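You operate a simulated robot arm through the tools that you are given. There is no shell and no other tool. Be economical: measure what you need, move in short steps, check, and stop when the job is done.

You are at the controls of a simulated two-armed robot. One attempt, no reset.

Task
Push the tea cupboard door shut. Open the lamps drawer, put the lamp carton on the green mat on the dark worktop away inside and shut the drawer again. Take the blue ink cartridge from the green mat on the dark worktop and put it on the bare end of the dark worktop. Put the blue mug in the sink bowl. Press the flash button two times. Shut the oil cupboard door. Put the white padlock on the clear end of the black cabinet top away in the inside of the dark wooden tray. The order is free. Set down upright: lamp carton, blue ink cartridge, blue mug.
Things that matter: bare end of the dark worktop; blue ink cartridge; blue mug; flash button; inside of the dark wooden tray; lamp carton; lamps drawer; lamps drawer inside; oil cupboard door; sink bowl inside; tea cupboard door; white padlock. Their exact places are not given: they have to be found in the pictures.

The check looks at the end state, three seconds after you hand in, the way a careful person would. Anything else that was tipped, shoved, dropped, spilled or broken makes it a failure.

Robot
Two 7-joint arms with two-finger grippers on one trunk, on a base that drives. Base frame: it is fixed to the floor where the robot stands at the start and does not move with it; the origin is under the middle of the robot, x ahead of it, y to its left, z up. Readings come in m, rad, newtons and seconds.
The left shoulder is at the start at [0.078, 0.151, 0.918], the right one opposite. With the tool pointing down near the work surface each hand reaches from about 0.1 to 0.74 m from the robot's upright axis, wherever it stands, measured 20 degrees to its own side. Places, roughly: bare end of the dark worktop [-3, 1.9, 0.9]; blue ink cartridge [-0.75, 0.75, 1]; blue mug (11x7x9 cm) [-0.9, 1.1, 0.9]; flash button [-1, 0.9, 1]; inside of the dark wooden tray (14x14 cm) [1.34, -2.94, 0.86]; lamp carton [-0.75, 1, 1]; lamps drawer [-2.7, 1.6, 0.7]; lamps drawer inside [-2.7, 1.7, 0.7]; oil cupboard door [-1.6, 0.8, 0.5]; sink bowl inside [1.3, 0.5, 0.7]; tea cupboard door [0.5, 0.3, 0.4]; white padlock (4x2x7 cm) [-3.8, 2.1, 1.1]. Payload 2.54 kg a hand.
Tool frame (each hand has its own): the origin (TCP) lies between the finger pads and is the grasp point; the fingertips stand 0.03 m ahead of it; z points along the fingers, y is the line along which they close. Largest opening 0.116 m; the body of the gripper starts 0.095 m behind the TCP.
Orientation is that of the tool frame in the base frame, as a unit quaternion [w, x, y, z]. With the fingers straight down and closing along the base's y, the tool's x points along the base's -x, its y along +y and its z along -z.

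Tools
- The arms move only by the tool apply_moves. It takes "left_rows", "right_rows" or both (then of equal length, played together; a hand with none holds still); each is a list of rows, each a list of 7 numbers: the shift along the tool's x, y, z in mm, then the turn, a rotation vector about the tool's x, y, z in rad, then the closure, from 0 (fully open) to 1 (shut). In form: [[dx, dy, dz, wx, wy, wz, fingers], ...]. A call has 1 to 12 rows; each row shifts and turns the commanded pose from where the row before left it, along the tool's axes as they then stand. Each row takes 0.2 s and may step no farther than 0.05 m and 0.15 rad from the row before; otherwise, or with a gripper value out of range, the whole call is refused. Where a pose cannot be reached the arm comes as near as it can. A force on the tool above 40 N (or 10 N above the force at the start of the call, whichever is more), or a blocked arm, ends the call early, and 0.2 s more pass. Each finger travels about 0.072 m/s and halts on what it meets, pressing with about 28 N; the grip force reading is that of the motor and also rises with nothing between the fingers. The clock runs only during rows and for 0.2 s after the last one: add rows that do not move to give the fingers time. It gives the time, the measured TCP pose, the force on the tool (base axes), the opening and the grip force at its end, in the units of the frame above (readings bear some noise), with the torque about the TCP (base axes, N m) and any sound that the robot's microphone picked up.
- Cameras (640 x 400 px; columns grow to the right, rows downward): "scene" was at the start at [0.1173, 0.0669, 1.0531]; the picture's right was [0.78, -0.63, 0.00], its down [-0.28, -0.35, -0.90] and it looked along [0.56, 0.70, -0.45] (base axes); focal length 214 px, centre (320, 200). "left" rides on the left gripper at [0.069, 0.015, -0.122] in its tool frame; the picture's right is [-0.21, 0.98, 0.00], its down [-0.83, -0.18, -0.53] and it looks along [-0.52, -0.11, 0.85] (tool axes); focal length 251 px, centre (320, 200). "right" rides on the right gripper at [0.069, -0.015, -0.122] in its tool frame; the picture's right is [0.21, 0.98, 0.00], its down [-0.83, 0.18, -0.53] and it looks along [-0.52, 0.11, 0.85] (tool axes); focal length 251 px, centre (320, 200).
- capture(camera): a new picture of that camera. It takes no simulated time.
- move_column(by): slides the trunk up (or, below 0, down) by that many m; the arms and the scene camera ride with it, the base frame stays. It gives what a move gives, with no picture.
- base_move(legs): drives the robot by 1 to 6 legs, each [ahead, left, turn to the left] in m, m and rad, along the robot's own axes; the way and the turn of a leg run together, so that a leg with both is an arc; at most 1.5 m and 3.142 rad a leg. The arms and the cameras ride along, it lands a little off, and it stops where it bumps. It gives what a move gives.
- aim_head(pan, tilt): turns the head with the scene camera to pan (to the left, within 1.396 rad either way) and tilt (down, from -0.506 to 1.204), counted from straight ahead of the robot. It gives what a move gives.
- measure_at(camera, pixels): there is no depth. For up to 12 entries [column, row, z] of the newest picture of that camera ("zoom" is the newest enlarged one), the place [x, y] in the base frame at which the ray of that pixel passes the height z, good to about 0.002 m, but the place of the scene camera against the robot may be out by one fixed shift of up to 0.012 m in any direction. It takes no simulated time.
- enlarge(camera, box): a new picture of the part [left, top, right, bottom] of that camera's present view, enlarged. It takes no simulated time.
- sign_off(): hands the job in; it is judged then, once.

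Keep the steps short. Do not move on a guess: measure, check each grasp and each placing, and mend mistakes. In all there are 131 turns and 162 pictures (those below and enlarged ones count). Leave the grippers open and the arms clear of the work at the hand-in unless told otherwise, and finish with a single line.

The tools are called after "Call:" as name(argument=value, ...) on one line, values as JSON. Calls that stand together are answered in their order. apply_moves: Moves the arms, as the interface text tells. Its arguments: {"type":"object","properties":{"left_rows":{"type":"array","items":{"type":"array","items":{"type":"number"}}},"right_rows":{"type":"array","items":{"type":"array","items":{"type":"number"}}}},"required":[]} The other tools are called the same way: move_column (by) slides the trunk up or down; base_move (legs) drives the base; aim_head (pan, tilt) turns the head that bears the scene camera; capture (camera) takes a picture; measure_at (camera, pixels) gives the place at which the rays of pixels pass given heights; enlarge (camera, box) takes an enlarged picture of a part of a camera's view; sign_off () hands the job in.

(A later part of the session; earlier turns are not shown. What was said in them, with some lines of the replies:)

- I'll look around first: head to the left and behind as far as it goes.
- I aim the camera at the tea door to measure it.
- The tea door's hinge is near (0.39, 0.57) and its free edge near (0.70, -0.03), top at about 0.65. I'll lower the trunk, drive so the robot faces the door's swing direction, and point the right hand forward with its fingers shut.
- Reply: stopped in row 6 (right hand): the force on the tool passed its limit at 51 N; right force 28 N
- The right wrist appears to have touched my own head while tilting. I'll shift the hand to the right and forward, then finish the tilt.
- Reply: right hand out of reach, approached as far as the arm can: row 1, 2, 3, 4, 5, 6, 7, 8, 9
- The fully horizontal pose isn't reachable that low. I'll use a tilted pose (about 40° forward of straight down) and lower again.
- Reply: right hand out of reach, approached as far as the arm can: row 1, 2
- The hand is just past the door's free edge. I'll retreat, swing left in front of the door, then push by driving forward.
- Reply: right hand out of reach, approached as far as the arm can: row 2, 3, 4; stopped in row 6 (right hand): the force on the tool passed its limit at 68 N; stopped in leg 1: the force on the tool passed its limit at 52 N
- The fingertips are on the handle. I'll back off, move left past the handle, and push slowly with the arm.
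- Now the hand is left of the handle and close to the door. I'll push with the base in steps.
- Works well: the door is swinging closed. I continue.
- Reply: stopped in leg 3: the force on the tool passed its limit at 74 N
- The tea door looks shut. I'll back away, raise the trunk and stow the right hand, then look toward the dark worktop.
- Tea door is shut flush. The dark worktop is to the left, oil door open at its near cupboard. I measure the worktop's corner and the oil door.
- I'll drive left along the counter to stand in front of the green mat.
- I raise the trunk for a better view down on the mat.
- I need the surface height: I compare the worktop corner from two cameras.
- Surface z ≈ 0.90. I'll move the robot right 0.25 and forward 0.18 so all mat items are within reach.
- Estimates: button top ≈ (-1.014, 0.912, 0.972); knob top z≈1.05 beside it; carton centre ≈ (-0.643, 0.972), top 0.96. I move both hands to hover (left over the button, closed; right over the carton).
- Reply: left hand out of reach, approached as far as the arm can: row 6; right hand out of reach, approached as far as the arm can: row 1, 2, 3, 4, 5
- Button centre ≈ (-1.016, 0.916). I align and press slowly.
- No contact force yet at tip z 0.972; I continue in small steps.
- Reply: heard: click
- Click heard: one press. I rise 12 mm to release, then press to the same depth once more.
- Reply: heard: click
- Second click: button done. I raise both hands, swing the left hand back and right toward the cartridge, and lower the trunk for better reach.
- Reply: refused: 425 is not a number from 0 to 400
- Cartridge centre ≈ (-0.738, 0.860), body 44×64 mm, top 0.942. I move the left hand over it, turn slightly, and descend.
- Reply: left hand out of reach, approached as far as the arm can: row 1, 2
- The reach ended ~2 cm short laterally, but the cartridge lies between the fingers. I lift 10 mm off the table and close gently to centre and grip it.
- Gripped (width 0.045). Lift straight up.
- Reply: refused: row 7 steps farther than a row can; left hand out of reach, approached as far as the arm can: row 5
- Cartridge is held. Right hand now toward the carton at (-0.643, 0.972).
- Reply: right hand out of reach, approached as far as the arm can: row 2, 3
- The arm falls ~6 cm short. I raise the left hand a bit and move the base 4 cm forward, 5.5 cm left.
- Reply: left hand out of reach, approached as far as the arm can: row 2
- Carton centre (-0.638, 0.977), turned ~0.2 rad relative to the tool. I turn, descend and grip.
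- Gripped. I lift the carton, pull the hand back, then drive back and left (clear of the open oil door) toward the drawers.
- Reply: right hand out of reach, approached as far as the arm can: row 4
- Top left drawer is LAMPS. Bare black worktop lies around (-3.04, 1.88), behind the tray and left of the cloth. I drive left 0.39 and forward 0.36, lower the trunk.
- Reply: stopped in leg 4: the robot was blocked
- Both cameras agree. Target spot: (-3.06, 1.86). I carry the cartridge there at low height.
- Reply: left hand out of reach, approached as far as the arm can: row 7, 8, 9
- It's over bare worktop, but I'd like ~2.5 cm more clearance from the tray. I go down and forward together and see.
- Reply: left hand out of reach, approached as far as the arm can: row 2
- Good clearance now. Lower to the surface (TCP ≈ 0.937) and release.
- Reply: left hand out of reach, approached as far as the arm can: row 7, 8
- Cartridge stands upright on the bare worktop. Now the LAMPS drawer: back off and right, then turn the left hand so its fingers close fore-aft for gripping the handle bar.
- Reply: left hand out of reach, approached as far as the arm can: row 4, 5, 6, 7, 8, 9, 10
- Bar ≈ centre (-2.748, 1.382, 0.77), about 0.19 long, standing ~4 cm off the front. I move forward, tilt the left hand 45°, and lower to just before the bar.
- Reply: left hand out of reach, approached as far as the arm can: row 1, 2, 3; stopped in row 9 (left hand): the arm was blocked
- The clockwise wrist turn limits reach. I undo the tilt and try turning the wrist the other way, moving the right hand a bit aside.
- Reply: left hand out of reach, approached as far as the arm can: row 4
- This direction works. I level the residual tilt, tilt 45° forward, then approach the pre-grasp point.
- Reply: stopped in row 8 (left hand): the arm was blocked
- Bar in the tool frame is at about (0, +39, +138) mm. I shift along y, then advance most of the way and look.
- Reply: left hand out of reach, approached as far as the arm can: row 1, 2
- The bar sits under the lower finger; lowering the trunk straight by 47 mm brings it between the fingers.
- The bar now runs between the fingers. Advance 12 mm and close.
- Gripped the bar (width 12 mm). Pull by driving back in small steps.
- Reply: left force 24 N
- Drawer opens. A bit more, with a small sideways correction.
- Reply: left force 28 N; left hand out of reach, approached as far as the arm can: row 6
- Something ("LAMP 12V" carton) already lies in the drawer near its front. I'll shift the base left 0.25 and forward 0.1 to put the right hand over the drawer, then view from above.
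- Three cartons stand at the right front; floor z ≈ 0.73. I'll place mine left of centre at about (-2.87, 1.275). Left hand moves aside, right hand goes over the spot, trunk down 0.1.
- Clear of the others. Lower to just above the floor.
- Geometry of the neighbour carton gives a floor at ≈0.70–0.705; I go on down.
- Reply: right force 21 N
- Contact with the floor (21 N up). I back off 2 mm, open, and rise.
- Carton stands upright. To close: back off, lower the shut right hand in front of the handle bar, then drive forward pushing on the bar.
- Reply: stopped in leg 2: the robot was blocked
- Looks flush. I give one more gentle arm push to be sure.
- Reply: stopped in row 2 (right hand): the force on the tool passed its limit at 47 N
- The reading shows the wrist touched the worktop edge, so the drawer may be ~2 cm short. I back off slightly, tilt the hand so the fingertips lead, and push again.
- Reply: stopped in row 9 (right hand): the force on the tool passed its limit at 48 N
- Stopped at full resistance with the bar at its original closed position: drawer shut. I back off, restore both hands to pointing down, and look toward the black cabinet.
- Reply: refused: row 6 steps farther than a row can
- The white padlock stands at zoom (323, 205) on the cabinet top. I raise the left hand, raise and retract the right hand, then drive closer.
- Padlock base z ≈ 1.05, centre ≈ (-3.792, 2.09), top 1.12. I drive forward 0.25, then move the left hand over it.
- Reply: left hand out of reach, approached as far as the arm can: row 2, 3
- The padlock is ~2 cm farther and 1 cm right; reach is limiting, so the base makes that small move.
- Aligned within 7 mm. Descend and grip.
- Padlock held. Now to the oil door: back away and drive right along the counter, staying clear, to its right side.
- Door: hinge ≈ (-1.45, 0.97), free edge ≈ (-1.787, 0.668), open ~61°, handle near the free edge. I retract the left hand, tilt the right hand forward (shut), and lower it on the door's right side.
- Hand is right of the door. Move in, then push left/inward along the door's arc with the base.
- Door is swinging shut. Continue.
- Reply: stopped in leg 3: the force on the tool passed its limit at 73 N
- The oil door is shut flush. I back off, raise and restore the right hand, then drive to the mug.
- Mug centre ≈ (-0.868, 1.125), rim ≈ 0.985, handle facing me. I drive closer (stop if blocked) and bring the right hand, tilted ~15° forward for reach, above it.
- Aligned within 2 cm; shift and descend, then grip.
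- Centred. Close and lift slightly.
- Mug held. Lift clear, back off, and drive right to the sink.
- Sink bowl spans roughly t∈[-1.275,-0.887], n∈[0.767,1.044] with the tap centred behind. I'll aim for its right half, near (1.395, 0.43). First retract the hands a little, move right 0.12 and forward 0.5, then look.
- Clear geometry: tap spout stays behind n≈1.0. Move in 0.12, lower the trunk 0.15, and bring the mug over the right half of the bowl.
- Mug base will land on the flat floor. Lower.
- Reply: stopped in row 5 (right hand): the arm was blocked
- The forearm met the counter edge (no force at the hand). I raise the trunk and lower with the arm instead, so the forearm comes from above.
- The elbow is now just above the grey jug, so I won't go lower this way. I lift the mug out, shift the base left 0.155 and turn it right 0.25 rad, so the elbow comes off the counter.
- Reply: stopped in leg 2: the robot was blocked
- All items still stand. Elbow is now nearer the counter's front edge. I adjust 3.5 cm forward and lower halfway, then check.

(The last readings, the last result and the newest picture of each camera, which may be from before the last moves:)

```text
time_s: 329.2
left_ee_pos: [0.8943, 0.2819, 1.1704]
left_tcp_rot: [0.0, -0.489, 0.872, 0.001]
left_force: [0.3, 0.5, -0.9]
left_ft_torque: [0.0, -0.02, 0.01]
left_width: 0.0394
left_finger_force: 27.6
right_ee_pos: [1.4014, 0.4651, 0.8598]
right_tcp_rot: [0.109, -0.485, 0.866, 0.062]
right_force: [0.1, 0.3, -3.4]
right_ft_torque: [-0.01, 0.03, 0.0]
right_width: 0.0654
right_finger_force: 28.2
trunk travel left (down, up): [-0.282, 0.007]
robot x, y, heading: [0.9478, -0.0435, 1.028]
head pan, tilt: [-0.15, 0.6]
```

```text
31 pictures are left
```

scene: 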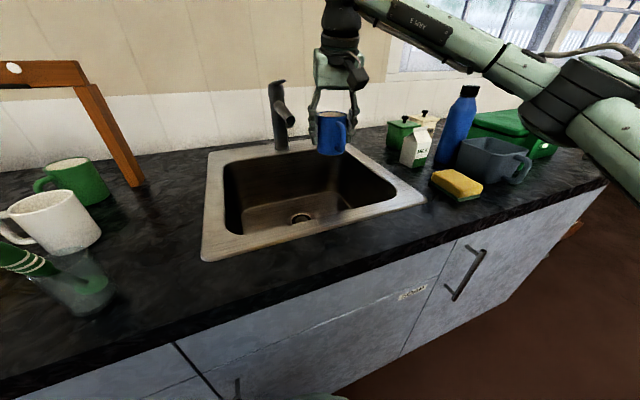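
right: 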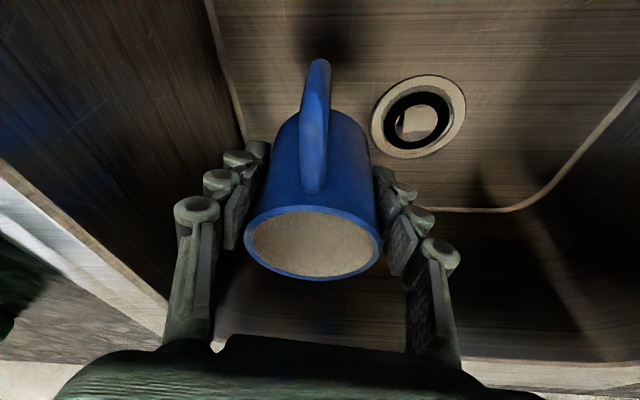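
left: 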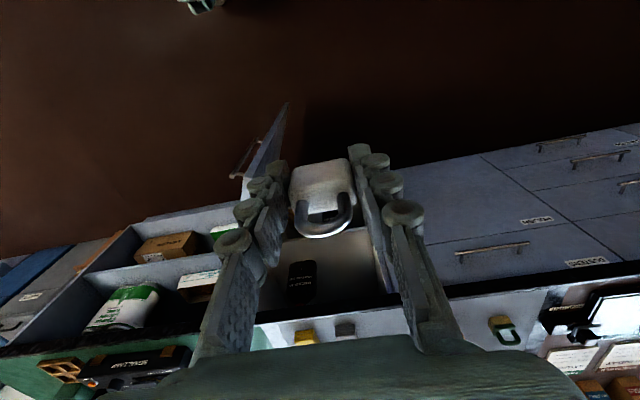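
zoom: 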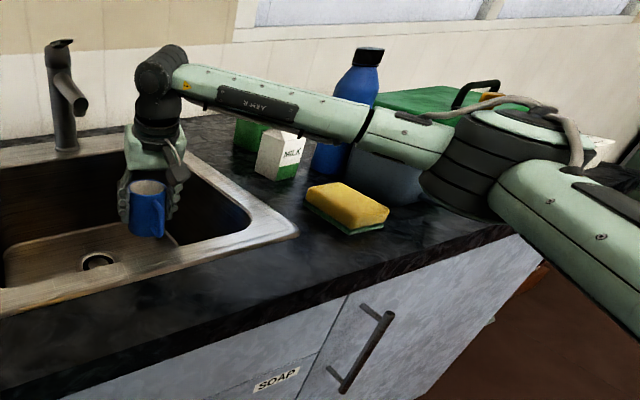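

Call:
measure_at(camera="scene", pixels=[[552, 155, 1.1], [552, 155, 1.05], [552, 155, 1.0], [340, 99, 1.15], [340, 99, 1.1], [340, 99, 1.05], [485, 150, 0.98], [460, 165, 0.9]])

```text
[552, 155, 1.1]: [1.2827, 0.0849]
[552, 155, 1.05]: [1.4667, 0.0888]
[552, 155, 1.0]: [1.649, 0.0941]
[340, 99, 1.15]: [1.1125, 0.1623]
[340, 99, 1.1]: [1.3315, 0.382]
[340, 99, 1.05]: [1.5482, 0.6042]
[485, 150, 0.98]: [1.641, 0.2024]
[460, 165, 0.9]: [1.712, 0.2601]
```

Geometry says elbow (≈(1.47, 0.09, 1.05)) is off the counter and the forearm passes left of jug and sponge. I lower further in small steps.

Call:
apply_moves(right_rows=[[5, 0, 19.4, 0, 0, 0, 1], [5, 0, 19.4, 0, 0, 0, 1], [5, 0, 19.4, 0, 0, 0, 1], [3, 0, 10, 0, 0, 0, 1]])

Call:
enlarge(camera="scene", box=[240, 60, 640, 300])

```text
time_s: 330.2
left_ee_pos: [0.8948, 0.2807, 1.169]
left_tcp_rot: [0.001, -0.489, 0.872, 0.001]
left_force: [-0.7, 0.1, -2.0]
left_ft_torque: [0.02, 0.02, 0.01]
left_width: 0.039
left_finger_force: 28.0
right_ee_pos: [1.4003, 0.4623, 0.7907]
right_tcp_rot: [0.11, -0.485, 0.865, 0.062]
right_force: [-0.2, 0.2, -1.9]
right_ft_torque: [0.0, 0.0, 0.04]
right_width: 0.0657
right_finger_force: 28.1
trunk travel left (down, up): [-0.282, 0.007]
robot x, y, heading: [0.9496, -0.0427, 1.026]
head pan, tilt: [-0.15, 0.6]
```

```text
1.60 times, centred on (440, 180) of scene
```

zoom: 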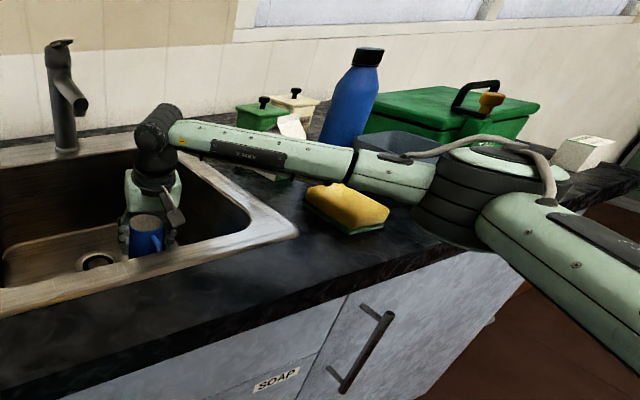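

Call:
apply_moves(right_rows=[[1.2, 0, 4.8, 0, 0, 0, 1], [1.2, 0, 4.8, 0, 0, 0, 1], [0.8, 0, 3, 0, 0, 0, 1], [0.8, 0, 3, 0, 0, 0, 1]])

```text
time_s: 331.2
left_ee_pos: [0.8944, 0.2794, 1.1714]
left_tcp_rot: [0.001, -0.489, 0.872, 0.002]
left_force: [-0.9, -0.4, -1.0]
left_ft_torque: [-0.03, -0.01, 0.02]
left_width: 0.0393
left_finger_force: 27.6
right_ee_pos: [1.3991, 0.4633, 0.7781]
right_tcp_rot: [0.111, -0.485, 0.865, 0.064]
right_force: [-0.3, -0.7, 16.7]
right_ft_torque: [0.06, -0.18, 0.23]
right_width: 0.0655
right_finger_force: 28.1
trunk travel left (down, up): [-0.282, 0.007]
robot x, y, heading: [0.9475, -0.0446, 1.021]
head pan, tilt: [-0.15, 0.6]
```

Contact with the floor (≈17 N). Back off 1.5 mm, open, look.

Call:
apply_moves(right_rows=[[-0.4, 0, -1.5, 0, 0, 0, 1], [0, 0, 0, 0, 0, 0, 0.4], [0, 0, 0, 0, 0, 0, 0.3], [0, 0, 0, 0, 0, 0, 0.22], [0, 0, 0, 0, 0, 0, 0.22]])

Call:
capture(camera="right")

```text
time_s: 332.4
left_ee_pos: [0.8947, 0.2813, 1.1696]
left_tcp_rot: [0.0, -0.489, 0.872, 0.001]
left_force: [0.8, -0.2, -1.6]
left_ft_torque: [0.0, 0.03, -0.03]
left_width: 0.039
left_finger_force: 28.1
right_ee_pos: [1.4003, 0.4633, 0.7765]
right_tcp_rot: [0.108, -0.485, 0.866, 0.061]
right_force: [0.4, 0.6, 0.2]
right_ft_torque: [0.01, 0.0, -0.01]
right_width: 0.0906
right_finger_force: 0.1
trunk travel left (down, up): [-0.282, 0.007]
robot x, y, heading: [0.9474, -0.0397, 1.027]
head pan, tilt: [-0.15, 0.6]
```

```text
29 pictures are left
```

right: 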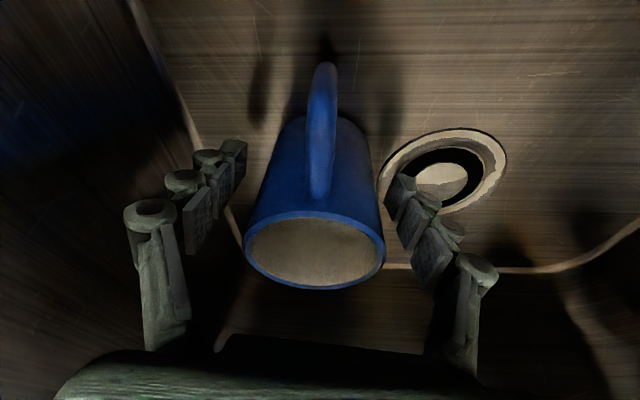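

Mug stands on the bowl floor. Rise straight up.

Call:
apply_moves(right_rows=[[-5, 0, -19.4, 0, 0, 0, 0.22], [-9.9, 0, -38.8, 0, 0, 0, 0.22], [-9.9, 0, -38.8, 0, 0, 0, 0.22], [-9.9, 0, -38.8, 0, 0, 0, 0.22], [-9.9, 0, -38.8, 0, 0, 0, 0.22], [-9.9, 0, -38.8, 0, 0, 0, 0.22], [-9.9, 0, -38.8, 0, 0, 0, 0.22]])

Call:
capture(camera="right")

Call:
capture(camera="scene")

```text
time_s: 334.0
left_ee_pos: [0.8942, 0.2804, 1.1693]
left_tcp_rot: [0.001, -0.49, 0.872, 0.001]
left_force: [0.4, 0.0, -1.0]
left_ft_torque: [-0.01, 0.01, -0.01]
left_width: 0.039
left_finger_force: 28.2
right_ee_pos: [1.3981, 0.4624, 1.0371]
right_tcp_rot: [0.108, -0.484, 0.866, 0.061]
right_force: [-0.1, -0.2, 0.4]
right_ft_torque: [0.0, 0.0, 0.01]
right_width: 0.0908
right_finger_force: 0.0
trunk travel left (down, up): [-0.282, 0.007]
robot x, y, heading: [0.9474, -0.0417, 1.027]
head pan, tilt: [-0.15, 0.6]
```

```text
28 pictures are left
```

right: 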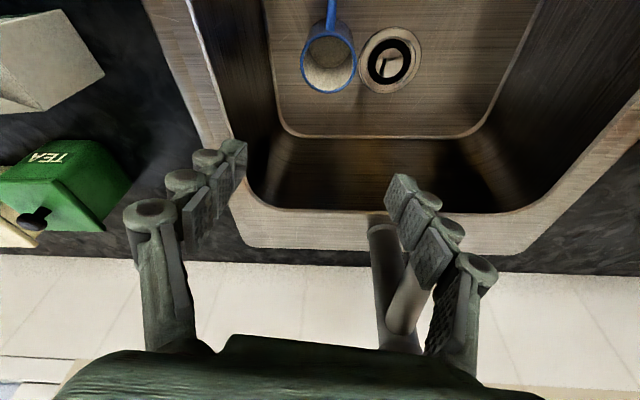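

```text
27 pictures are left
```

scene: 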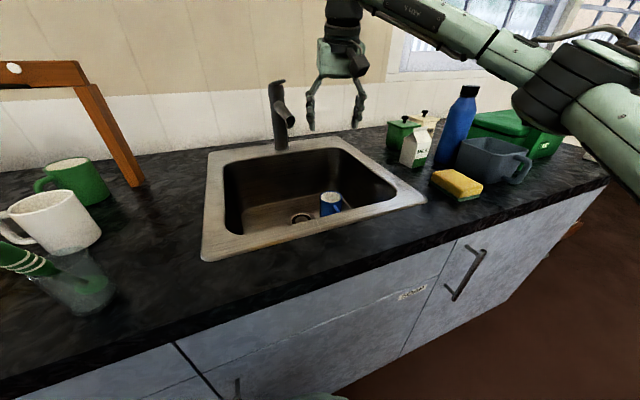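

Mug in the sink, surroundings intact. I back off, retract the right hand, turn around toward the tray.

Call:
base_move(legs=[[-0.6, 0, 0]])

Call:
apply_moves(right_rows=[[40, 0, -20, 0, 0.06, 0, 0], [40, 0, -20, 0, 0.06, 0, 0], [40, 0, -20, 0, 0.06, 0, 0], [40, 0, -20, 0, 0.06, 0, 0], [40, 0, -20, 0, 0, 0, 0]])

Call:
base_move(legs=[[0, 0, -1.46], [0, 0, -1.46], [0.8, 0, 0]])

Call:
aim_head(pan=0.4, tilt=0.35)

Call:
capture(camera="scene")

```text
time_s: 337.4
left_ee_pos: [0.5836, -0.2318, 1.1699]
left_tcp_rot: [0.0, -0.488, 0.873, 0.002]
left_force: [-0.1, -0.2, -1.4]
left_ft_torque: [0.01, -0.01, -0.02]
left_width: 0.039
left_finger_force: 28.0
right_ee_pos: [1.0894, -0.0519, 1.0363]
right_tcp_rot: [0.109, -0.484, 0.866, 0.062]
right_force: [0.0, -0.6, 0.6]
right_ft_torque: [0.0, 0.0, 0.01]
right_width: 0.0907
right_finger_force: 0.1
trunk travel left (down, up): [-0.282, 0.007]
robot x, y, heading: [0.6374, -0.5541, 1.024]
head pan, tilt: [-0.15, 0.6]
```

```text
time_s: 338.6
left_ee_pos: [0.5847, -0.2316, 1.1712]
left_tcp_rot: [0.002, -0.488, 0.873, 0.002]
left_force: [0.7, -0.4, -1.1]
left_ft_torque: [-0.04, 0.0, -0.01]
left_width: 0.0389
left_finger_force: 27.8
right_ee_pos: [0.9769, -0.2319, 1.1091]
right_tcp_rot: [0.005, -0.486, 0.874, 0.002]
right_force: [-0.5, 0.7, 0.6]
right_ft_torque: [0.0, -0.01, -0.02]
right_width: 0.116
right_finger_force: 0.0
trunk travel left (down, up): [-0.282, 0.007]
robot x, y, heading: [0.6351, -0.5583, 1.026]
head pan, tilt: [-0.15, 0.6]
```

```text
time_s: 350.2
left_ee_pos: [0.5041, -1.6147, 1.1712]
left_tcp_rot: [0.001, 0.814, 0.581, 0.0]
left_force: [0.1, -0.8, -1.2]
left_ft_torque: [0.03, -0.02, 0.0]
left_width: 0.039
left_finger_force: 28.9
right_ee_pos: [0.12, -1.7021, 1.1095]
right_tcp_rot: [0.004, 0.814, 0.581, -0.004]
right_force: [0.0, -0.4, -0.9]
right_ft_torque: [0.05, 0.03, 0.01]
right_width: 0.116
right_finger_force: 0.0
trunk travel left (down, up): [-0.282, 0.007]
robot x, y, heading: [0.3788, -1.3126, -1.898]
head pan, tilt: [-0.15, 0.6]
```

```text
time_s: 351.1
left_ee_pos: [0.5051, -1.6143, 1.1701]
left_tcp_rot: [0.001, 0.813, 0.582, -0.001]
left_force: [-0.4, 0.2, -2.0]
left_ft_torque: [0.01, -0.01, 0.01]
left_width: 0.039
left_finger_force: 28.4
right_ee_pos: [0.1208, -1.7018, 1.1105]
right_tcp_rot: [0.002, 0.815, 0.58, -0.004]
right_force: [0.1, -0.5, -0.3]
right_ft_torque: [-0.04, -0.01, 0.01]
right_width: 0.1161
right_finger_force: 0.1
trunk travel left (down, up): [-0.282, 0.007]
robot x, y, heading: [0.3809, -1.3111, -1.899]
head pan, tilt: [0.4, 0.351]
```

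```text
26 pictures are left
```

scene: 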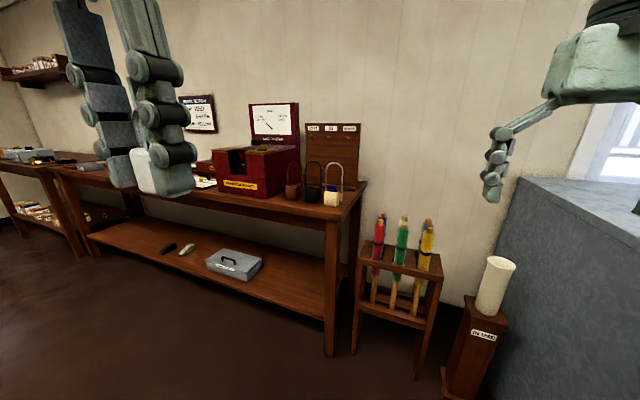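

Call:
base_move(legs=[[0, 0.85, 0]])

Call:
aim_head(pan=0.1, tilt=0.4)

Call:
capture(camera="scene")

```text
time_s: 359.7
left_ee_pos: [1.3074, -1.8883, 1.1697]
left_tcp_rot: [0.001, 0.814, 0.581, 0.0]
left_force: [0.2, -0.1, -1.1]
left_ft_torque: [0.03, 0.0, -0.01]
left_width: 0.0392
left_finger_force: 27.3
right_ee_pos: [0.9224, -1.9747, 1.1091]
right_tcp_rot: [0.003, 0.815, 0.58, -0.004]
right_force: [0.3, -0.5, -0.6]
right_ft_torque: [0.02, 0.03, 0.01]
right_width: 0.1161
right_finger_force: 0.0
trunk travel left (down, up): [-0.282, 0.007]
robot x, y, heading: [1.1847, -1.5851, -1.898]
head pan, tilt: [0.4, 0.351]
```

```text
time_s: 360.5
left_ee_pos: [1.3079, -1.8883, 1.1695]
left_tcp_rot: [0.001, 0.814, 0.581, -0.001]
left_force: [-0.6, 0.2, -0.3]
left_ft_torque: [0.02, -0.01, 0.0]
left_width: 0.0391
left_finger_force: 28.2
right_ee_pos: [0.9243, -1.9745, 1.1098]
right_tcp_rot: [0.003, 0.815, 0.579, -0.004]
right_force: [0.0, -0.1, 0.5]
right_ft_torque: [-0.03, -0.01, -0.01]
right_width: 0.116
right_finger_force: 0.1
trunk travel left (down, up): [-0.282, 0.007]
robot x, y, heading: [1.1845, -1.5833, -1.899]
head pan, tilt: [0.099, 0.4]
```

```text
25 pictures are left
```

scene: 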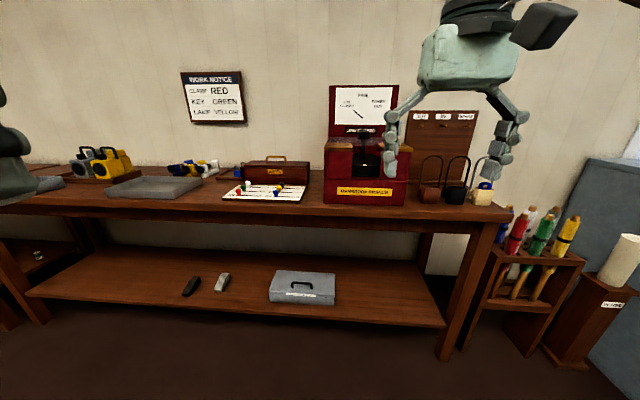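

Call:
measure_at(camera="scene", pixels=[[155, 188, 0.86], [264, 192, 0.86], [278, 180, 0.86], [360, 200, 0.86], [420, 195, 0.86], [200, 172, 0.86], [100, 182, 0.86], [500, 217, 0.86], [0, 210, 0.86]])

Call:
enlarge(camera="scene", box=[180, 130, 500, 230])

```text
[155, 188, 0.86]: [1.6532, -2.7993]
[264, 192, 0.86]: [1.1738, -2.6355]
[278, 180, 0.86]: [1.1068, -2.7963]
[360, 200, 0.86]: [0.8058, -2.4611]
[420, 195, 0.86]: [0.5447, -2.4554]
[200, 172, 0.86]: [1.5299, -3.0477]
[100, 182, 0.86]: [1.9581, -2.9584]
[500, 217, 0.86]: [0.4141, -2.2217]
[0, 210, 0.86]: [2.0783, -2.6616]
```

```text
2.00 times, centred on (340, 180) of scene
```

zoom: 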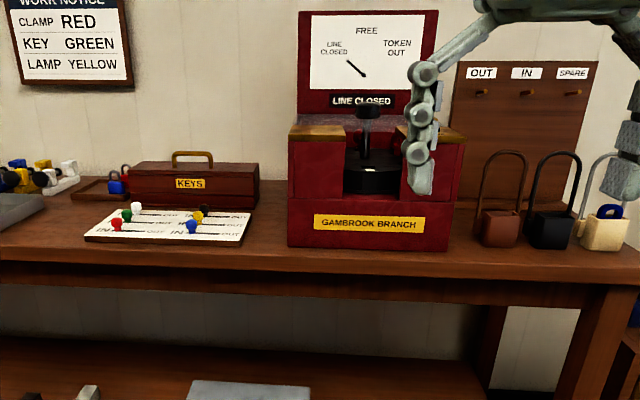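

The dark wooden tray is at zoom (95, 190), holding a blue and a red padlock. I drive left 0.4 and forward 0.42 for a closer look.

Call:
base_move(legs=[[0, 0.38, 0], [0.42, 0, 0]])

Call:
aim_head(pan=0.1, tilt=0.5)

Call:
capture(camera="scene")

Call:
capture(camera="left")

```text
time_s: 366.8
left_ee_pos: [1.5315, -2.4001, 1.1693]
left_tcp_rot: [0.002, 0.815, 0.58, 0.0]
left_force: [-0.4, -0.2, -2.0]
left_ft_torque: [0.07, -0.03, 0.02]
left_width: 0.0391
left_finger_force: 28.1
right_ee_pos: [1.1487, -2.4857, 1.1095]
right_tcp_rot: [0.004, 0.815, 0.579, -0.005]
right_force: [-0.1, 0.5, 0.1]
right_ft_torque: [0.05, 0.04, 0.03]
right_width: 0.1159
right_finger_force: 0.1
trunk travel left (down, up): [-0.282, 0.007]
robot x, y, heading: [1.4109, -2.0984, -1.901]
head pan, tilt: [0.099, 0.4]
```

```text
time_s: 367.5
left_ee_pos: [1.532, -2.3997, 1.1692]
left_tcp_rot: [0.002, 0.814, 0.581, -0.001]
left_force: [-0.1, -0.6, -0.9]
left_ft_torque: [0.02, 0.0, 0.01]
left_width: 0.0391
left_finger_force: 28.5
right_ee_pos: [1.1485, -2.4858, 1.1097]
right_tcp_rot: [0.004, 0.815, 0.579, -0.004]
right_force: [0.1, 0.2, 0.4]
right_ft_torque: [0.01, 0.01, 0.0]
right_width: 0.1161
right_finger_force: 0.0
trunk travel left (down, up): [-0.282, 0.007]
robot x, y, heading: [1.411, -2.0951, -1.902]
head pan, tilt: [0.099, 0.499]
```

```text
23 pictures are left
```

scene: 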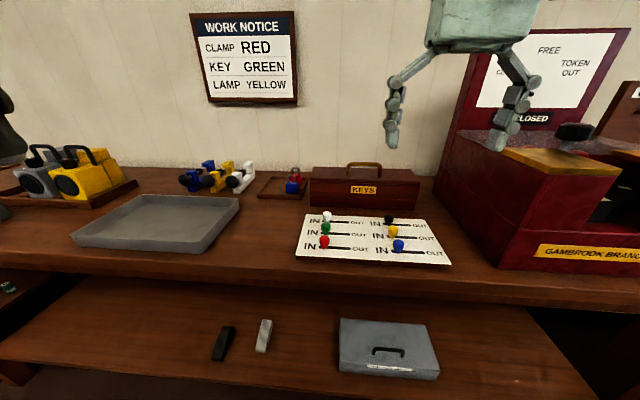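

```text
22 pictures are left
```

left: 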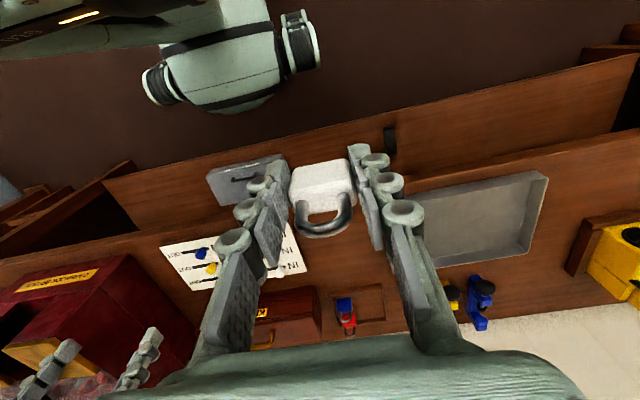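

Call:
enlarge(camera="left", box=[310, 265, 410, 340])

Call:
measure_at(camera="left", pixels=[[330, 291, 0.87], [382, 284, 0.87], [386, 316, 0.87], [336, 322, 0.87], [370, 300, 0.86]])

Call:
enlarge(camera="scene", box=[230, 150, 330, 220])

Call:
measure_at(camera="zoom", pixels=[[170, 290, 0.86], [190, 145, 0.86], [455, 290, 0.86], [470, 150, 0.86], [260, 240, 0.86]])

```text
5.33 times, centred on (360, 302) of left
```

zoom: 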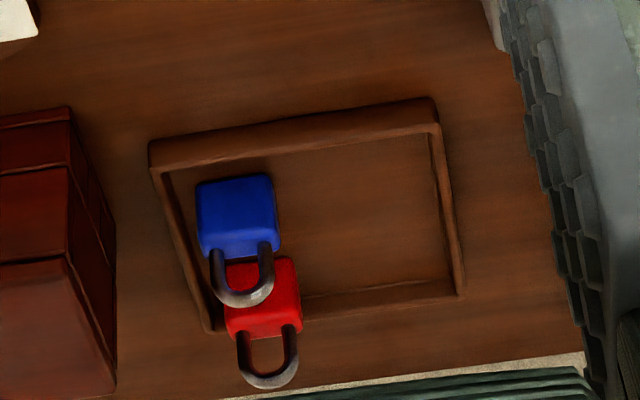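

```text
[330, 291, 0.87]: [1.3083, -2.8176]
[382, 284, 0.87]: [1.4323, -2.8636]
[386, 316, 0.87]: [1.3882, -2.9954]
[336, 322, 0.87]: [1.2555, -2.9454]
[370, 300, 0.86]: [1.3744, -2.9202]
```

```text
5.71 times, centred on (280, 185) of scene
```

zoom: 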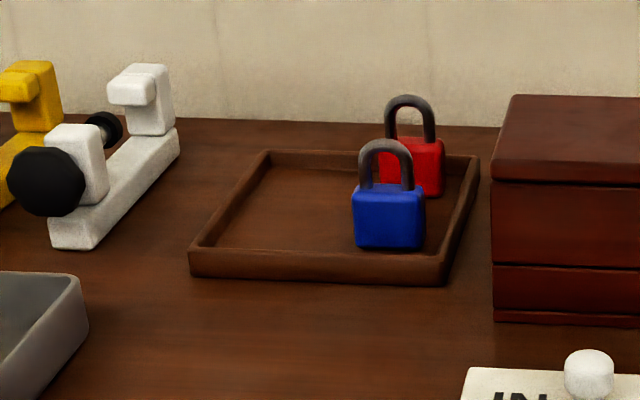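

```text
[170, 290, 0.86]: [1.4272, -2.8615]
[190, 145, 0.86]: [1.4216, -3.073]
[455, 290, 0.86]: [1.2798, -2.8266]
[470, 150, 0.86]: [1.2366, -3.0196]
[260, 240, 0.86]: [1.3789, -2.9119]
```

The free half of the tray is its left half (≈7.5 cm wide). I check how the padlock sits in the grip.

Call:
enlarge(camera="left", box=[240, 130, 400, 250])

```text
3.33 times, centred on (320, 190) of left
```

zoom: 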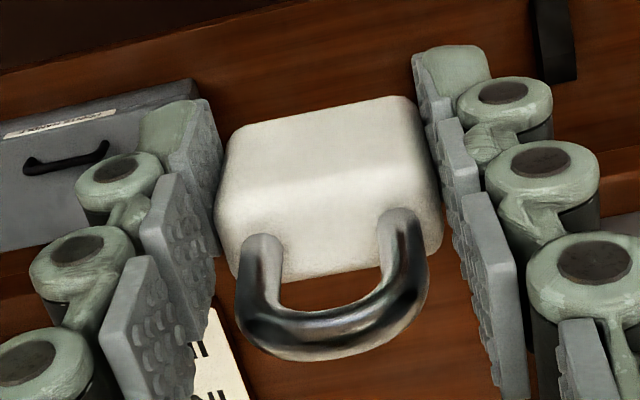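

Grip is fine. Because side clearance would be tight, I'll turn the hand 90° so fingers straddle fore-aft. First move the hand forward, then turn.

Call:
apply_moves(left_rows=[[-45, 0, 0, 0, 0, 0, 1], [-45, 0, 0, 0, 0, 0, 1], [-45, 0, 0, 0, 0, 0, 1], [-45, 0, 0, 0, 0, 0, 1], [0, 0, 0, 0, 0, -0.143, 1], [0, 0, 0, 0, 0, -0.143, 1], [0, 0, 0, 0, 0, -0.143, 1], [0, 0, 0, 0, 0, -0.143, 1], [0, 0, 0, 0, 0, -0.143, 1], [0, 0, 0, 0, 0, -0.143, 1]])

Call:
apply_moves(left_rows=[[0, 0, 0, 0, 0, -0.143, 1], [0, 0, 0, 0, 0, -0.143, 1], [0, 0, 0, 0, 0, -0.143, 1], [0, 0, 0, 0, 0, -0.143, 1], [0, 0, 0, 0, 0, -0.141, 1], [0, 0, 0, 0.12, 0, 0, 1], [0, 0, 0, 0.12, 0, 0, 1], [0, 0, 0, 0.11, 0, 0, 1]])

Call:
base_move(legs=[[0.05, 0, 0]])

Call:
capture(camera="left")

```text
time_s: 369.7
left_ee_pos: [1.4743, -2.5699, 1.1706]
left_tcp_rot: [0.001, 0.499, 0.867, 0.0]
left_force: [-0.6, -0.5, -0.8]
left_ft_torque: [0.02, 0.04, 0.0]
left_width: 0.0391
left_finger_force: 28.1
right_ee_pos: [1.1481, -2.486, 1.1087]
right_tcp_rot: [0.003, 0.815, 0.579, -0.004]
right_force: [-0.3, 0.4, -0.4]
right_ft_torque: [-0.01, 0.02, 0.03]
right_width: 0.116
right_finger_force: 0.1
trunk travel left (down, up): [-0.282, 0.007]
robot x, y, heading: [1.4132, -2.0982, -1.898]
head pan, tilt: [0.099, 0.499]
```

```text
time_s: 371.5
left_ee_pos: [1.4742, -2.5698, 1.1712]
left_tcp_rot: [-0.029, 0.163, 0.971, -0.174]
left_force: [0.1, -0.1, -1.2]
left_ft_torque: [0.02, -0.01, 0.06]
left_width: 0.0393
left_finger_force: 27.5
right_ee_pos: [1.1497, -2.486, 1.1089]
right_tcp_rot: [0.003, 0.815, 0.58, -0.003]
right_force: [1.0, -0.4, 0.4]
right_ft_torque: [0.02, 0.01, 0.0]
right_width: 0.1156
right_finger_force: 0.0
trunk travel left (down, up): [-0.282, 0.007]
robot x, y, heading: [1.4123, -2.097, -1.901]
head pan, tilt: [0.099, 0.499]
```

```text
time_s: 372.4
left_ee_pos: [1.458, -2.617, 1.1695]
left_tcp_rot: [-0.028, 0.164, 0.971, -0.173]
left_force: [-1.1, -0.5, -1.5]
left_ft_torque: [0.06, 0.01, -0.03]
left_width: 0.0391
left_finger_force: 28.2
right_ee_pos: [1.1322, -2.5335, 1.1084]
right_tcp_rot: [0.003, 0.815, 0.579, -0.004]
right_force: [-0.7, -1.0, -0.3]
right_ft_torque: [0.06, -0.03, -0.01]
right_width: 0.116
right_finger_force: 0.1
trunk travel left (down, up): [-0.282, 0.007]
robot x, y, heading: [1.3954, -2.1397, -1.901]
head pan, tilt: [0.099, 0.499]
```

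```text
18 pictures are left
```

left: 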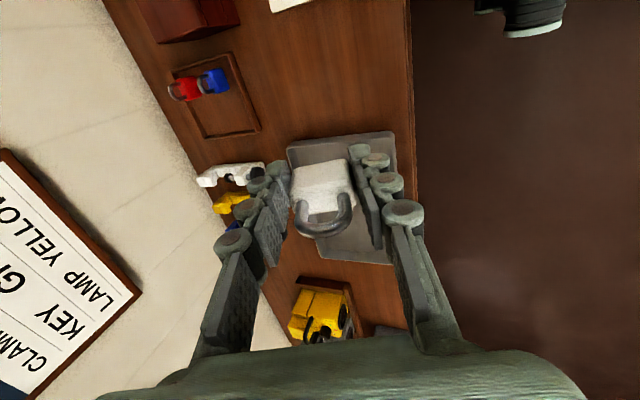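

Now move toward a hover point over the free half of the tray (≈(1.374, -2.916)).

Call:
measure_at(camera="left", pixels=[[226, 113, 0.86], [170, 68, 0.87], [231, 52, 0.87], [262, 130, 0.87], [200, 140, 0.87]])

Call:
apply_moves(left_rows=[[-2.3, -31.2, 27.5, 0, 0, 0, 1], [-2.3, -31.2, 27.5, 0, 0, 0, 1], [-2.3, -31.2, 27.5, 0, 0, 0, 1], [-2.3, -31.2, 27.5, 0, 0, 0, 1], [-2.3, -31.2, 27.5, 0, 0, 0, 1], [-2.3, -31.2, 27.5, 0, 0, 0, 1], [-2.3, -31.2, 27.5, 0, 0, 0, 1], [-2.3, -31.2, 27.5, 0, 0, 0, 1]])

Call:
capture(camera="left")

```text
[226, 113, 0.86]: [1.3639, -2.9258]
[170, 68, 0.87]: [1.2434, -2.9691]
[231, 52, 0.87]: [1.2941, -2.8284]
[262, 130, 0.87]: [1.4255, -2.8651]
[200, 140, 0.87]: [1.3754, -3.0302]
```

```text
time_s: 374.2
left_ee_pos: [1.3867, -2.9072, 1.043]
left_tcp_rot: [-0.028, 0.163, 0.971, -0.172]
left_force: [0.3, 0.3, -1.1]
left_ft_torque: [0.09, 0.04, -0.04]
left_width: 0.039
left_finger_force: 28.3
left hand out of reach, approached as far as the arm can: row 8
right_ee_pos: [1.1326, -2.5338, 1.1087]
right_tcp_rot: [0.001, 0.815, 0.579, -0.004]
right_force: [-0.3, 0.3, 0.2]
right_ft_torque: [0.04, 0.0, -0.05]
right_width: 0.1159
right_finger_force: 0.0
trunk travel left (down, up): [-0.282, 0.007]
robot x, y, heading: [1.3904, -2.1394, -1.904]
head pan, tilt: [0.099, 0.499]
```

```text
17 pictures are left
```

left: 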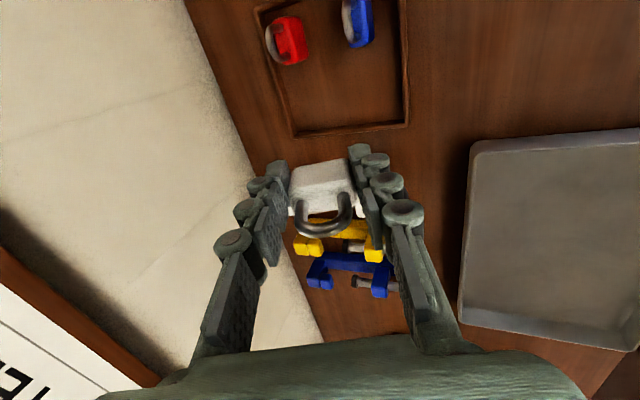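

Call:
measure_at(camera="left", pixels=[[350, 92, 0.86], [296, 134, 0.87], [410, 123, 0.87], [350, 128, 0.87], [352, 118, 0.862], [358, 46, 0.862], [288, 64, 0.862]])

Call:
enlarge(camera="left", box=[230, 0, 430, 160])

```text
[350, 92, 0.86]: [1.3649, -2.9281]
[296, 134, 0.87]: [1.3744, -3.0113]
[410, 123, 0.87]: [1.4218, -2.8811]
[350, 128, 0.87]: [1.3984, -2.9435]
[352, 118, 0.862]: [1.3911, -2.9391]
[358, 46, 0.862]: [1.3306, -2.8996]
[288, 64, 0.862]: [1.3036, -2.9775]
```

```text
2.50 times, centred on (330, 80) of left
```

zoom: 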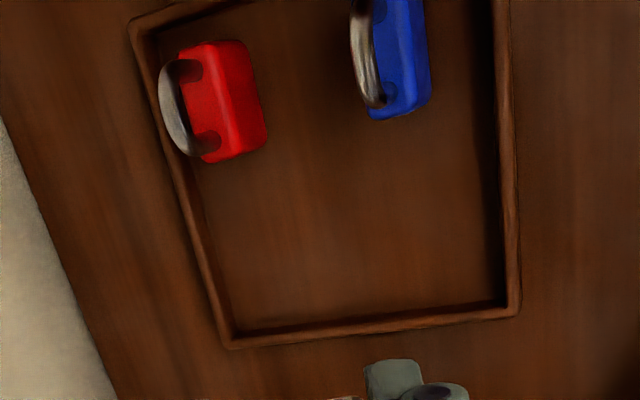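

Free zone centre ≈ (1.36, -2.933). I move 19 mm right, 34 mm forward while descending to just above.

Call:
apply_moves(left_rows=[[10, 5, 20, 0, 0, 0, 1], [9, 5, 20, 0, 0, 0, 1], [0, -16, 6, 0, 0, 0, 1], [0, -16, 6, 0, 0, 0, 1], [0, 11, 30, 0, 0, 0, 1], [0, 9, 25, 0, 0, 0, 1]])

Call:
capture(camera="left")

Call:
capture(camera="scene")

```text
time_s: 375.6
left_ee_pos: [1.3759, -2.9101, 0.9408]
left_tcp_rot: [-0.029, 0.163, 0.971, -0.173]
left_force: [0.2, -0.2, -1.0]
left_ft_torque: [0.02, 0.02, -0.02]
left_width: 0.0388
left_finger_force: 28.2
left hand out of reach, approached as far as the arm can: row 3, 4
right_ee_pos: [1.133, -2.5336, 1.1096]
right_tcp_rot: [0.003, 0.815, 0.58, -0.004]
right_force: [0.2, 0.1, 0.8]
right_ft_torque: [-0.01, -0.01, -0.05]
right_width: 0.1156
right_finger_force: 0.1
trunk travel left (down, up): [-0.282, 0.007]
robot x, y, heading: [1.3961, -2.142, -1.899]
head pan, tilt: [0.099, 0.499]
```

```text
15 pictures are left
```

left: 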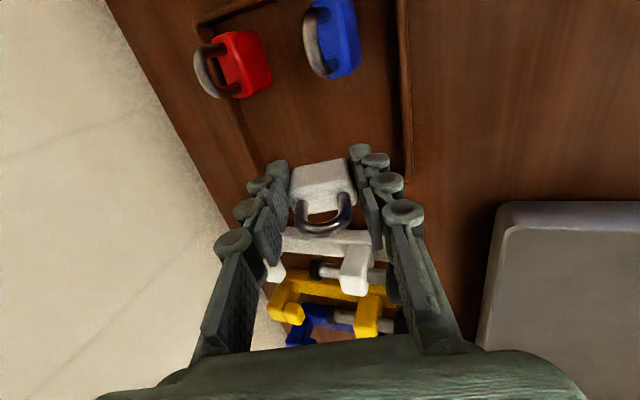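

```text
14 pictures are left
```

scene: 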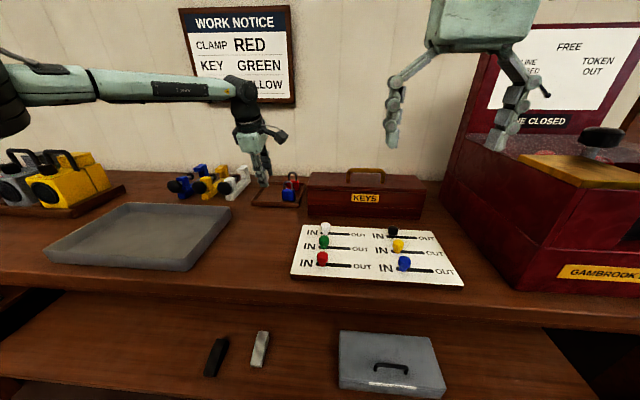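

Slightly more forward needed; base 2 cm ahead, then right 9 mm, and lower in small steps.

Call:
base_move(legs=[[0.02, 0, 0]])

Call:
apply_moves(left_rows=[[8, 0, 0, 0, 0, 0, 1], [0, 5, 13, 0, 0, 0, 1]])

Call:
capture(camera="left")

Call:
enlarge(camera="scene", box=[200, 110, 340, 220])

```text
time_s: 376.4
left_ee_pos: [1.3688, -2.9303, 0.9397]
left_tcp_rot: [-0.028, 0.163, 0.971, -0.172]
left_force: [-0.6, -0.8, -2.0]
left_ft_torque: [0.04, -0.02, 0.04]
left_width: 0.039
left_finger_force: 28.4
right_ee_pos: [1.1259, -2.5518, 1.1092]
right_tcp_rot: [0.003, 0.815, 0.58, -0.003]
right_force: [0.4, -0.4, 1.0]
right_ft_torque: [0.05, 0.02, 0.0]
right_width: 0.1161
right_finger_force: 0.0
trunk travel left (down, up): [-0.282, 0.007]
robot x, y, heading: [1.3882, -2.1623, -1.897]
head pan, tilt: [0.099, 0.499]
```

```text
time_s: 377.0
left_ee_pos: [1.3622, -2.9268, 0.9276]
left_tcp_rot: [-0.028, 0.163, 0.971, -0.173]
left_force: [-0.2, 0.1, -2.1]
left_ft_torque: [0.03, 0.02, -0.03]
left_width: 0.0391
left_finger_force: 28.1
right_ee_pos: [1.1254, -2.5515, 1.1102]
right_tcp_rot: [0.004, 0.815, 0.579, -0.004]
right_force: [0.2, 0.1, 0.6]
right_ft_torque: [-0.03, -0.02, 0.0]
right_width: 0.1162
right_finger_force: 0.0
trunk travel left (down, up): [-0.282, 0.007]
robot x, y, heading: [1.3895, -2.1604, -1.902]
head pan, tilt: [0.099, 0.499]
```

```text
13 pictures are left
```

left: 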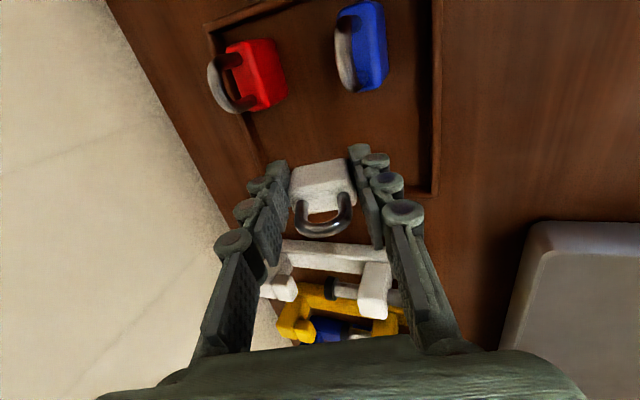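

```text
3.64 times, centred on (270, 165) of scene
```

zoom: 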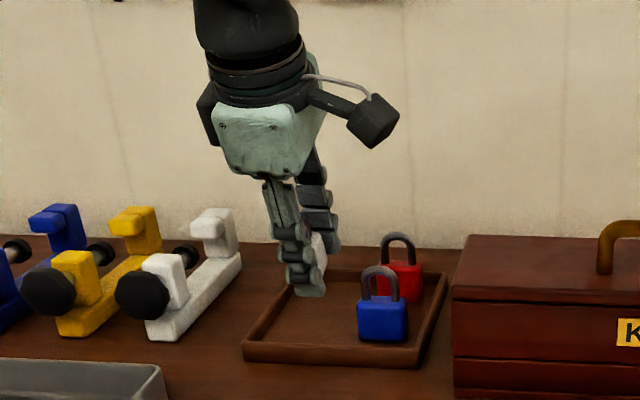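

Call:
apply_moves(left_rows=[[0, 2.1, 5.6, 0, 0, 0, 1], [0, 2.1, 5.6, 0, 0, 0, 1], [0, 1, 2.8, 0, 0, 0, 1], [0, 1, 2.8, 0, 0, 0, 1]])

```text
time_s: 378.0
left_ee_pos: [1.362, -2.9271, 0.9092]
left_tcp_rot: [-0.028, 0.163, 0.971, -0.173]
left_force: [0.0, 0.4, -1.1]
left_ft_torque: [0.0, 0.01, 0.0]
left_width: 0.0392
left_finger_force: 28.1
right_ee_pos: [1.1271, -2.5527, 1.1095]
right_tcp_rot: [0.003, 0.815, 0.579, -0.005]
right_force: [0.5, 0.1, -1.1]
right_ft_torque: [0.01, 0.0, -0.01]
right_width: 0.116
right_finger_force: 0.0
trunk travel left (down, up): [-0.282, 0.007]
robot x, y, heading: [1.3901, -2.1606, -1.899]
head pan, tilt: [0.099, 0.499]
5 turns are left
```

Few turns remain, so I chain: lower the last millimetres, open gently, rise vertically, and look.

Call:
apply_moves(left_rows=[[0, 0.9, 2.4, 0, 0, 0, 1], [0, 0.9, 2.4, 0, 0, 0, 1]])

Call:
apply_moves(left_rows=[[0, 0, 0, 0, 0, 0, 0.62], [0, 0, 0, 0, 0, 0, 0.55], [0, 0, 0, 0, 0, 0, 0.5], [0, 0, 0, 0, 0, 0, 0.5], [0, 0, 0, 0, 0, 0, 0.5]])

Call:
capture(camera="left")

```text
time_s: 378.6
left_ee_pos: [1.363, -2.9259, 0.9042]
left_tcp_rot: [-0.029, 0.164, 0.971, -0.173]
left_force: [0.5, 0.4, -0.9]
left_ft_torque: [0.02, 0.0, -0.03]
left_width: 0.0391
left_finger_force: 27.9
right_ee_pos: [1.1262, -2.5523, 1.1094]
right_tcp_rot: [0.003, 0.815, 0.58, -0.005]
right_force: [-0.6, -0.3, 0.7]
right_ft_torque: [-0.01, 0.0, 0.0]
right_width: 0.1161
right_finger_force: 0.0
trunk travel left (down, up): [-0.282, 0.007]
robot x, y, heading: [1.3868, -2.1628, -1.896]
head pan, tilt: [0.099, 0.499]
```

```text
time_s: 379.8
left_ee_pos: [1.3626, -2.9256, 0.9048]
left_tcp_rot: [-0.028, 0.164, 0.971, -0.173]
left_force: [-0.7, -0.5, 1.4]
left_ft_torque: [0.0, 0.0, -0.02]
left_width: 0.0584
left_finger_force: 0.2
right_ee_pos: [1.1257, -2.5519, 1.1087]
right_tcp_rot: [0.003, 0.815, 0.579, -0.004]
right_force: [0.4, 0.0, 0.0]
right_ft_torque: [-0.04, -0.04, -0.01]
right_width: 0.1163
right_finger_force: 0.1
trunk travel left (down, up): [-0.282, 0.007]
robot x, y, heading: [1.3876, -2.1586, -1.899]
head pan, tilt: [0.099, 0.499]
```

```text
11 pictures are left
4 turns are left
```

left: 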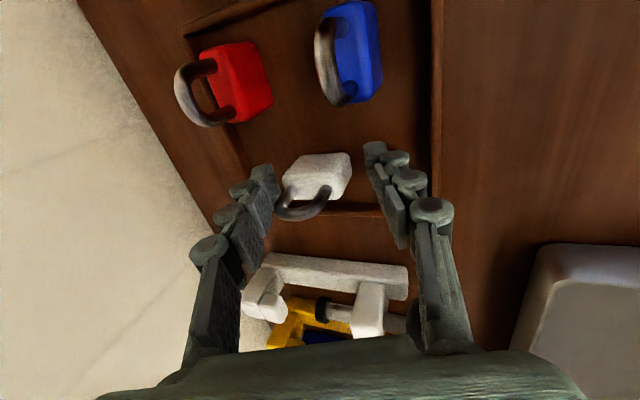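

The padlock stands inside the tray. I open a bit more, rise vertically, then pull the arm back and check.

Call:
apply_moves(left_rows=[[0, 0, 0, 0, 0, 0, 0.44], [0, -3.4, -9.4, 0, 0, 0, 0.44], [0, -6.9, -18.8, 0, 0, 0, 0.44], [0, -10, -28, 0, 0, 0, 0.44], [0, -10, -28, 0, 0, 0, 0.44], [0, -13, -37, 0, 0, 0, 0.44], [0, -13, -37, 0, 0, 0, 0.44], [0, 20, -30, 0, 0, 0, 0.2], [0, 38, -14, 0, 0, 0, 0], [0, 38, -14, 0, 0, 0, 0]])

Call:
enlarge(camera="scene", box=[200, 110, 340, 220])

Call:
capture(camera="left")

```text
time_s: 382.0
left_ee_pos: [1.4077, -2.8085, 1.0772]
left_tcp_rot: [-0.029, 0.164, 0.971, -0.173]
left_force: [0.1, 1.4, 0.8]
left_ft_torque: [-0.02, 0.0, 0.0]
left_width: 0.1158
left_finger_force: 0.1
left hand out of reach, approached as far as the arm can: row 6, 7
right_ee_pos: [1.1266, -2.5516, 1.1108]
right_tcp_rot: [0.004, 0.815, 0.579, -0.005]
right_force: [0.8, -0.2, 0.0]
right_ft_torque: [-0.02, 0.01, -0.02]
right_width: 0.1158
right_finger_force: 0.1
trunk travel left (down, up): [-0.282, 0.007]
robot x, y, heading: [1.3898, -2.1626, -1.904]
head pan, tilt: [0.099, 0.499]
```

```text
3.64 times, centred on (270, 165) of scene
```

zoom: 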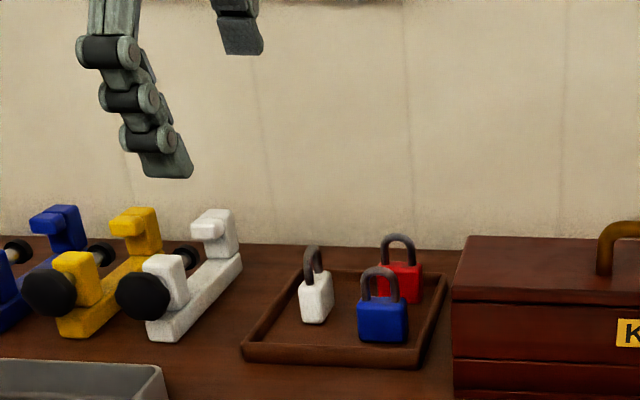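

```text
9 pictures are left
3 turns are left
```

left: 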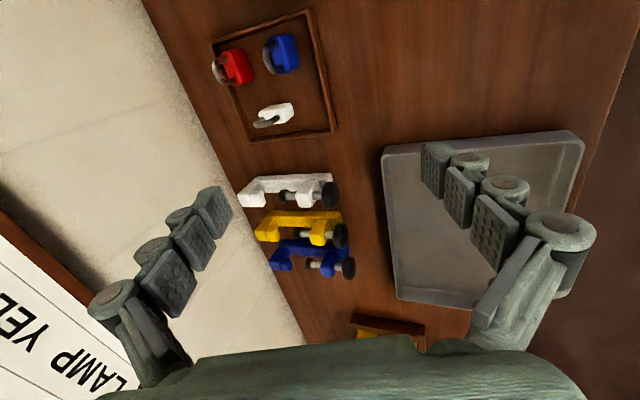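

The white padlock stands inside the tray and its neighbours are undisturbed. I back the robot away from the bench so the arms are clear.

Call:
base_move(legs=[[-0.5, 0, 0]])

```text
time_s: 384.9
left_ee_pos: [1.5712, -2.3382, 1.0761]
left_tcp_rot: [-0.027, 0.162, 0.971, -0.173]
left_force: [-0.3, 0.6, 0.4]
left_ft_torque: [0.0, 0.03, -0.01]
left_width: 0.116
left_finger_force: 0.1
right_ee_pos: [1.2884, -2.0819, 1.1099]
right_tcp_rot: [0.002, 0.814, 0.58, -0.005]
right_force: [0.9, 0.0, 1.3]
right_ft_torque: [-0.03, 0.02, -0.02]
right_width: 0.1161
right_finger_force: 0.1
trunk travel left (down, up): [-0.282, 0.007]
robot x, y, heading: [1.5486, -1.6918, -1.896]
head pan, tilt: [0.099, 0.499]
2 turns are left
```

Call:
sign_off()

```text
The job is handed in.
```

All seven tasks are done and handed in: tea and oil doors shut, lamp carton in the closed lamps drawer, ink cartridge on the bare worktop end, mug in the sink, flash button pressed twice (two clicks heard), and white padlock in the wooden tray.
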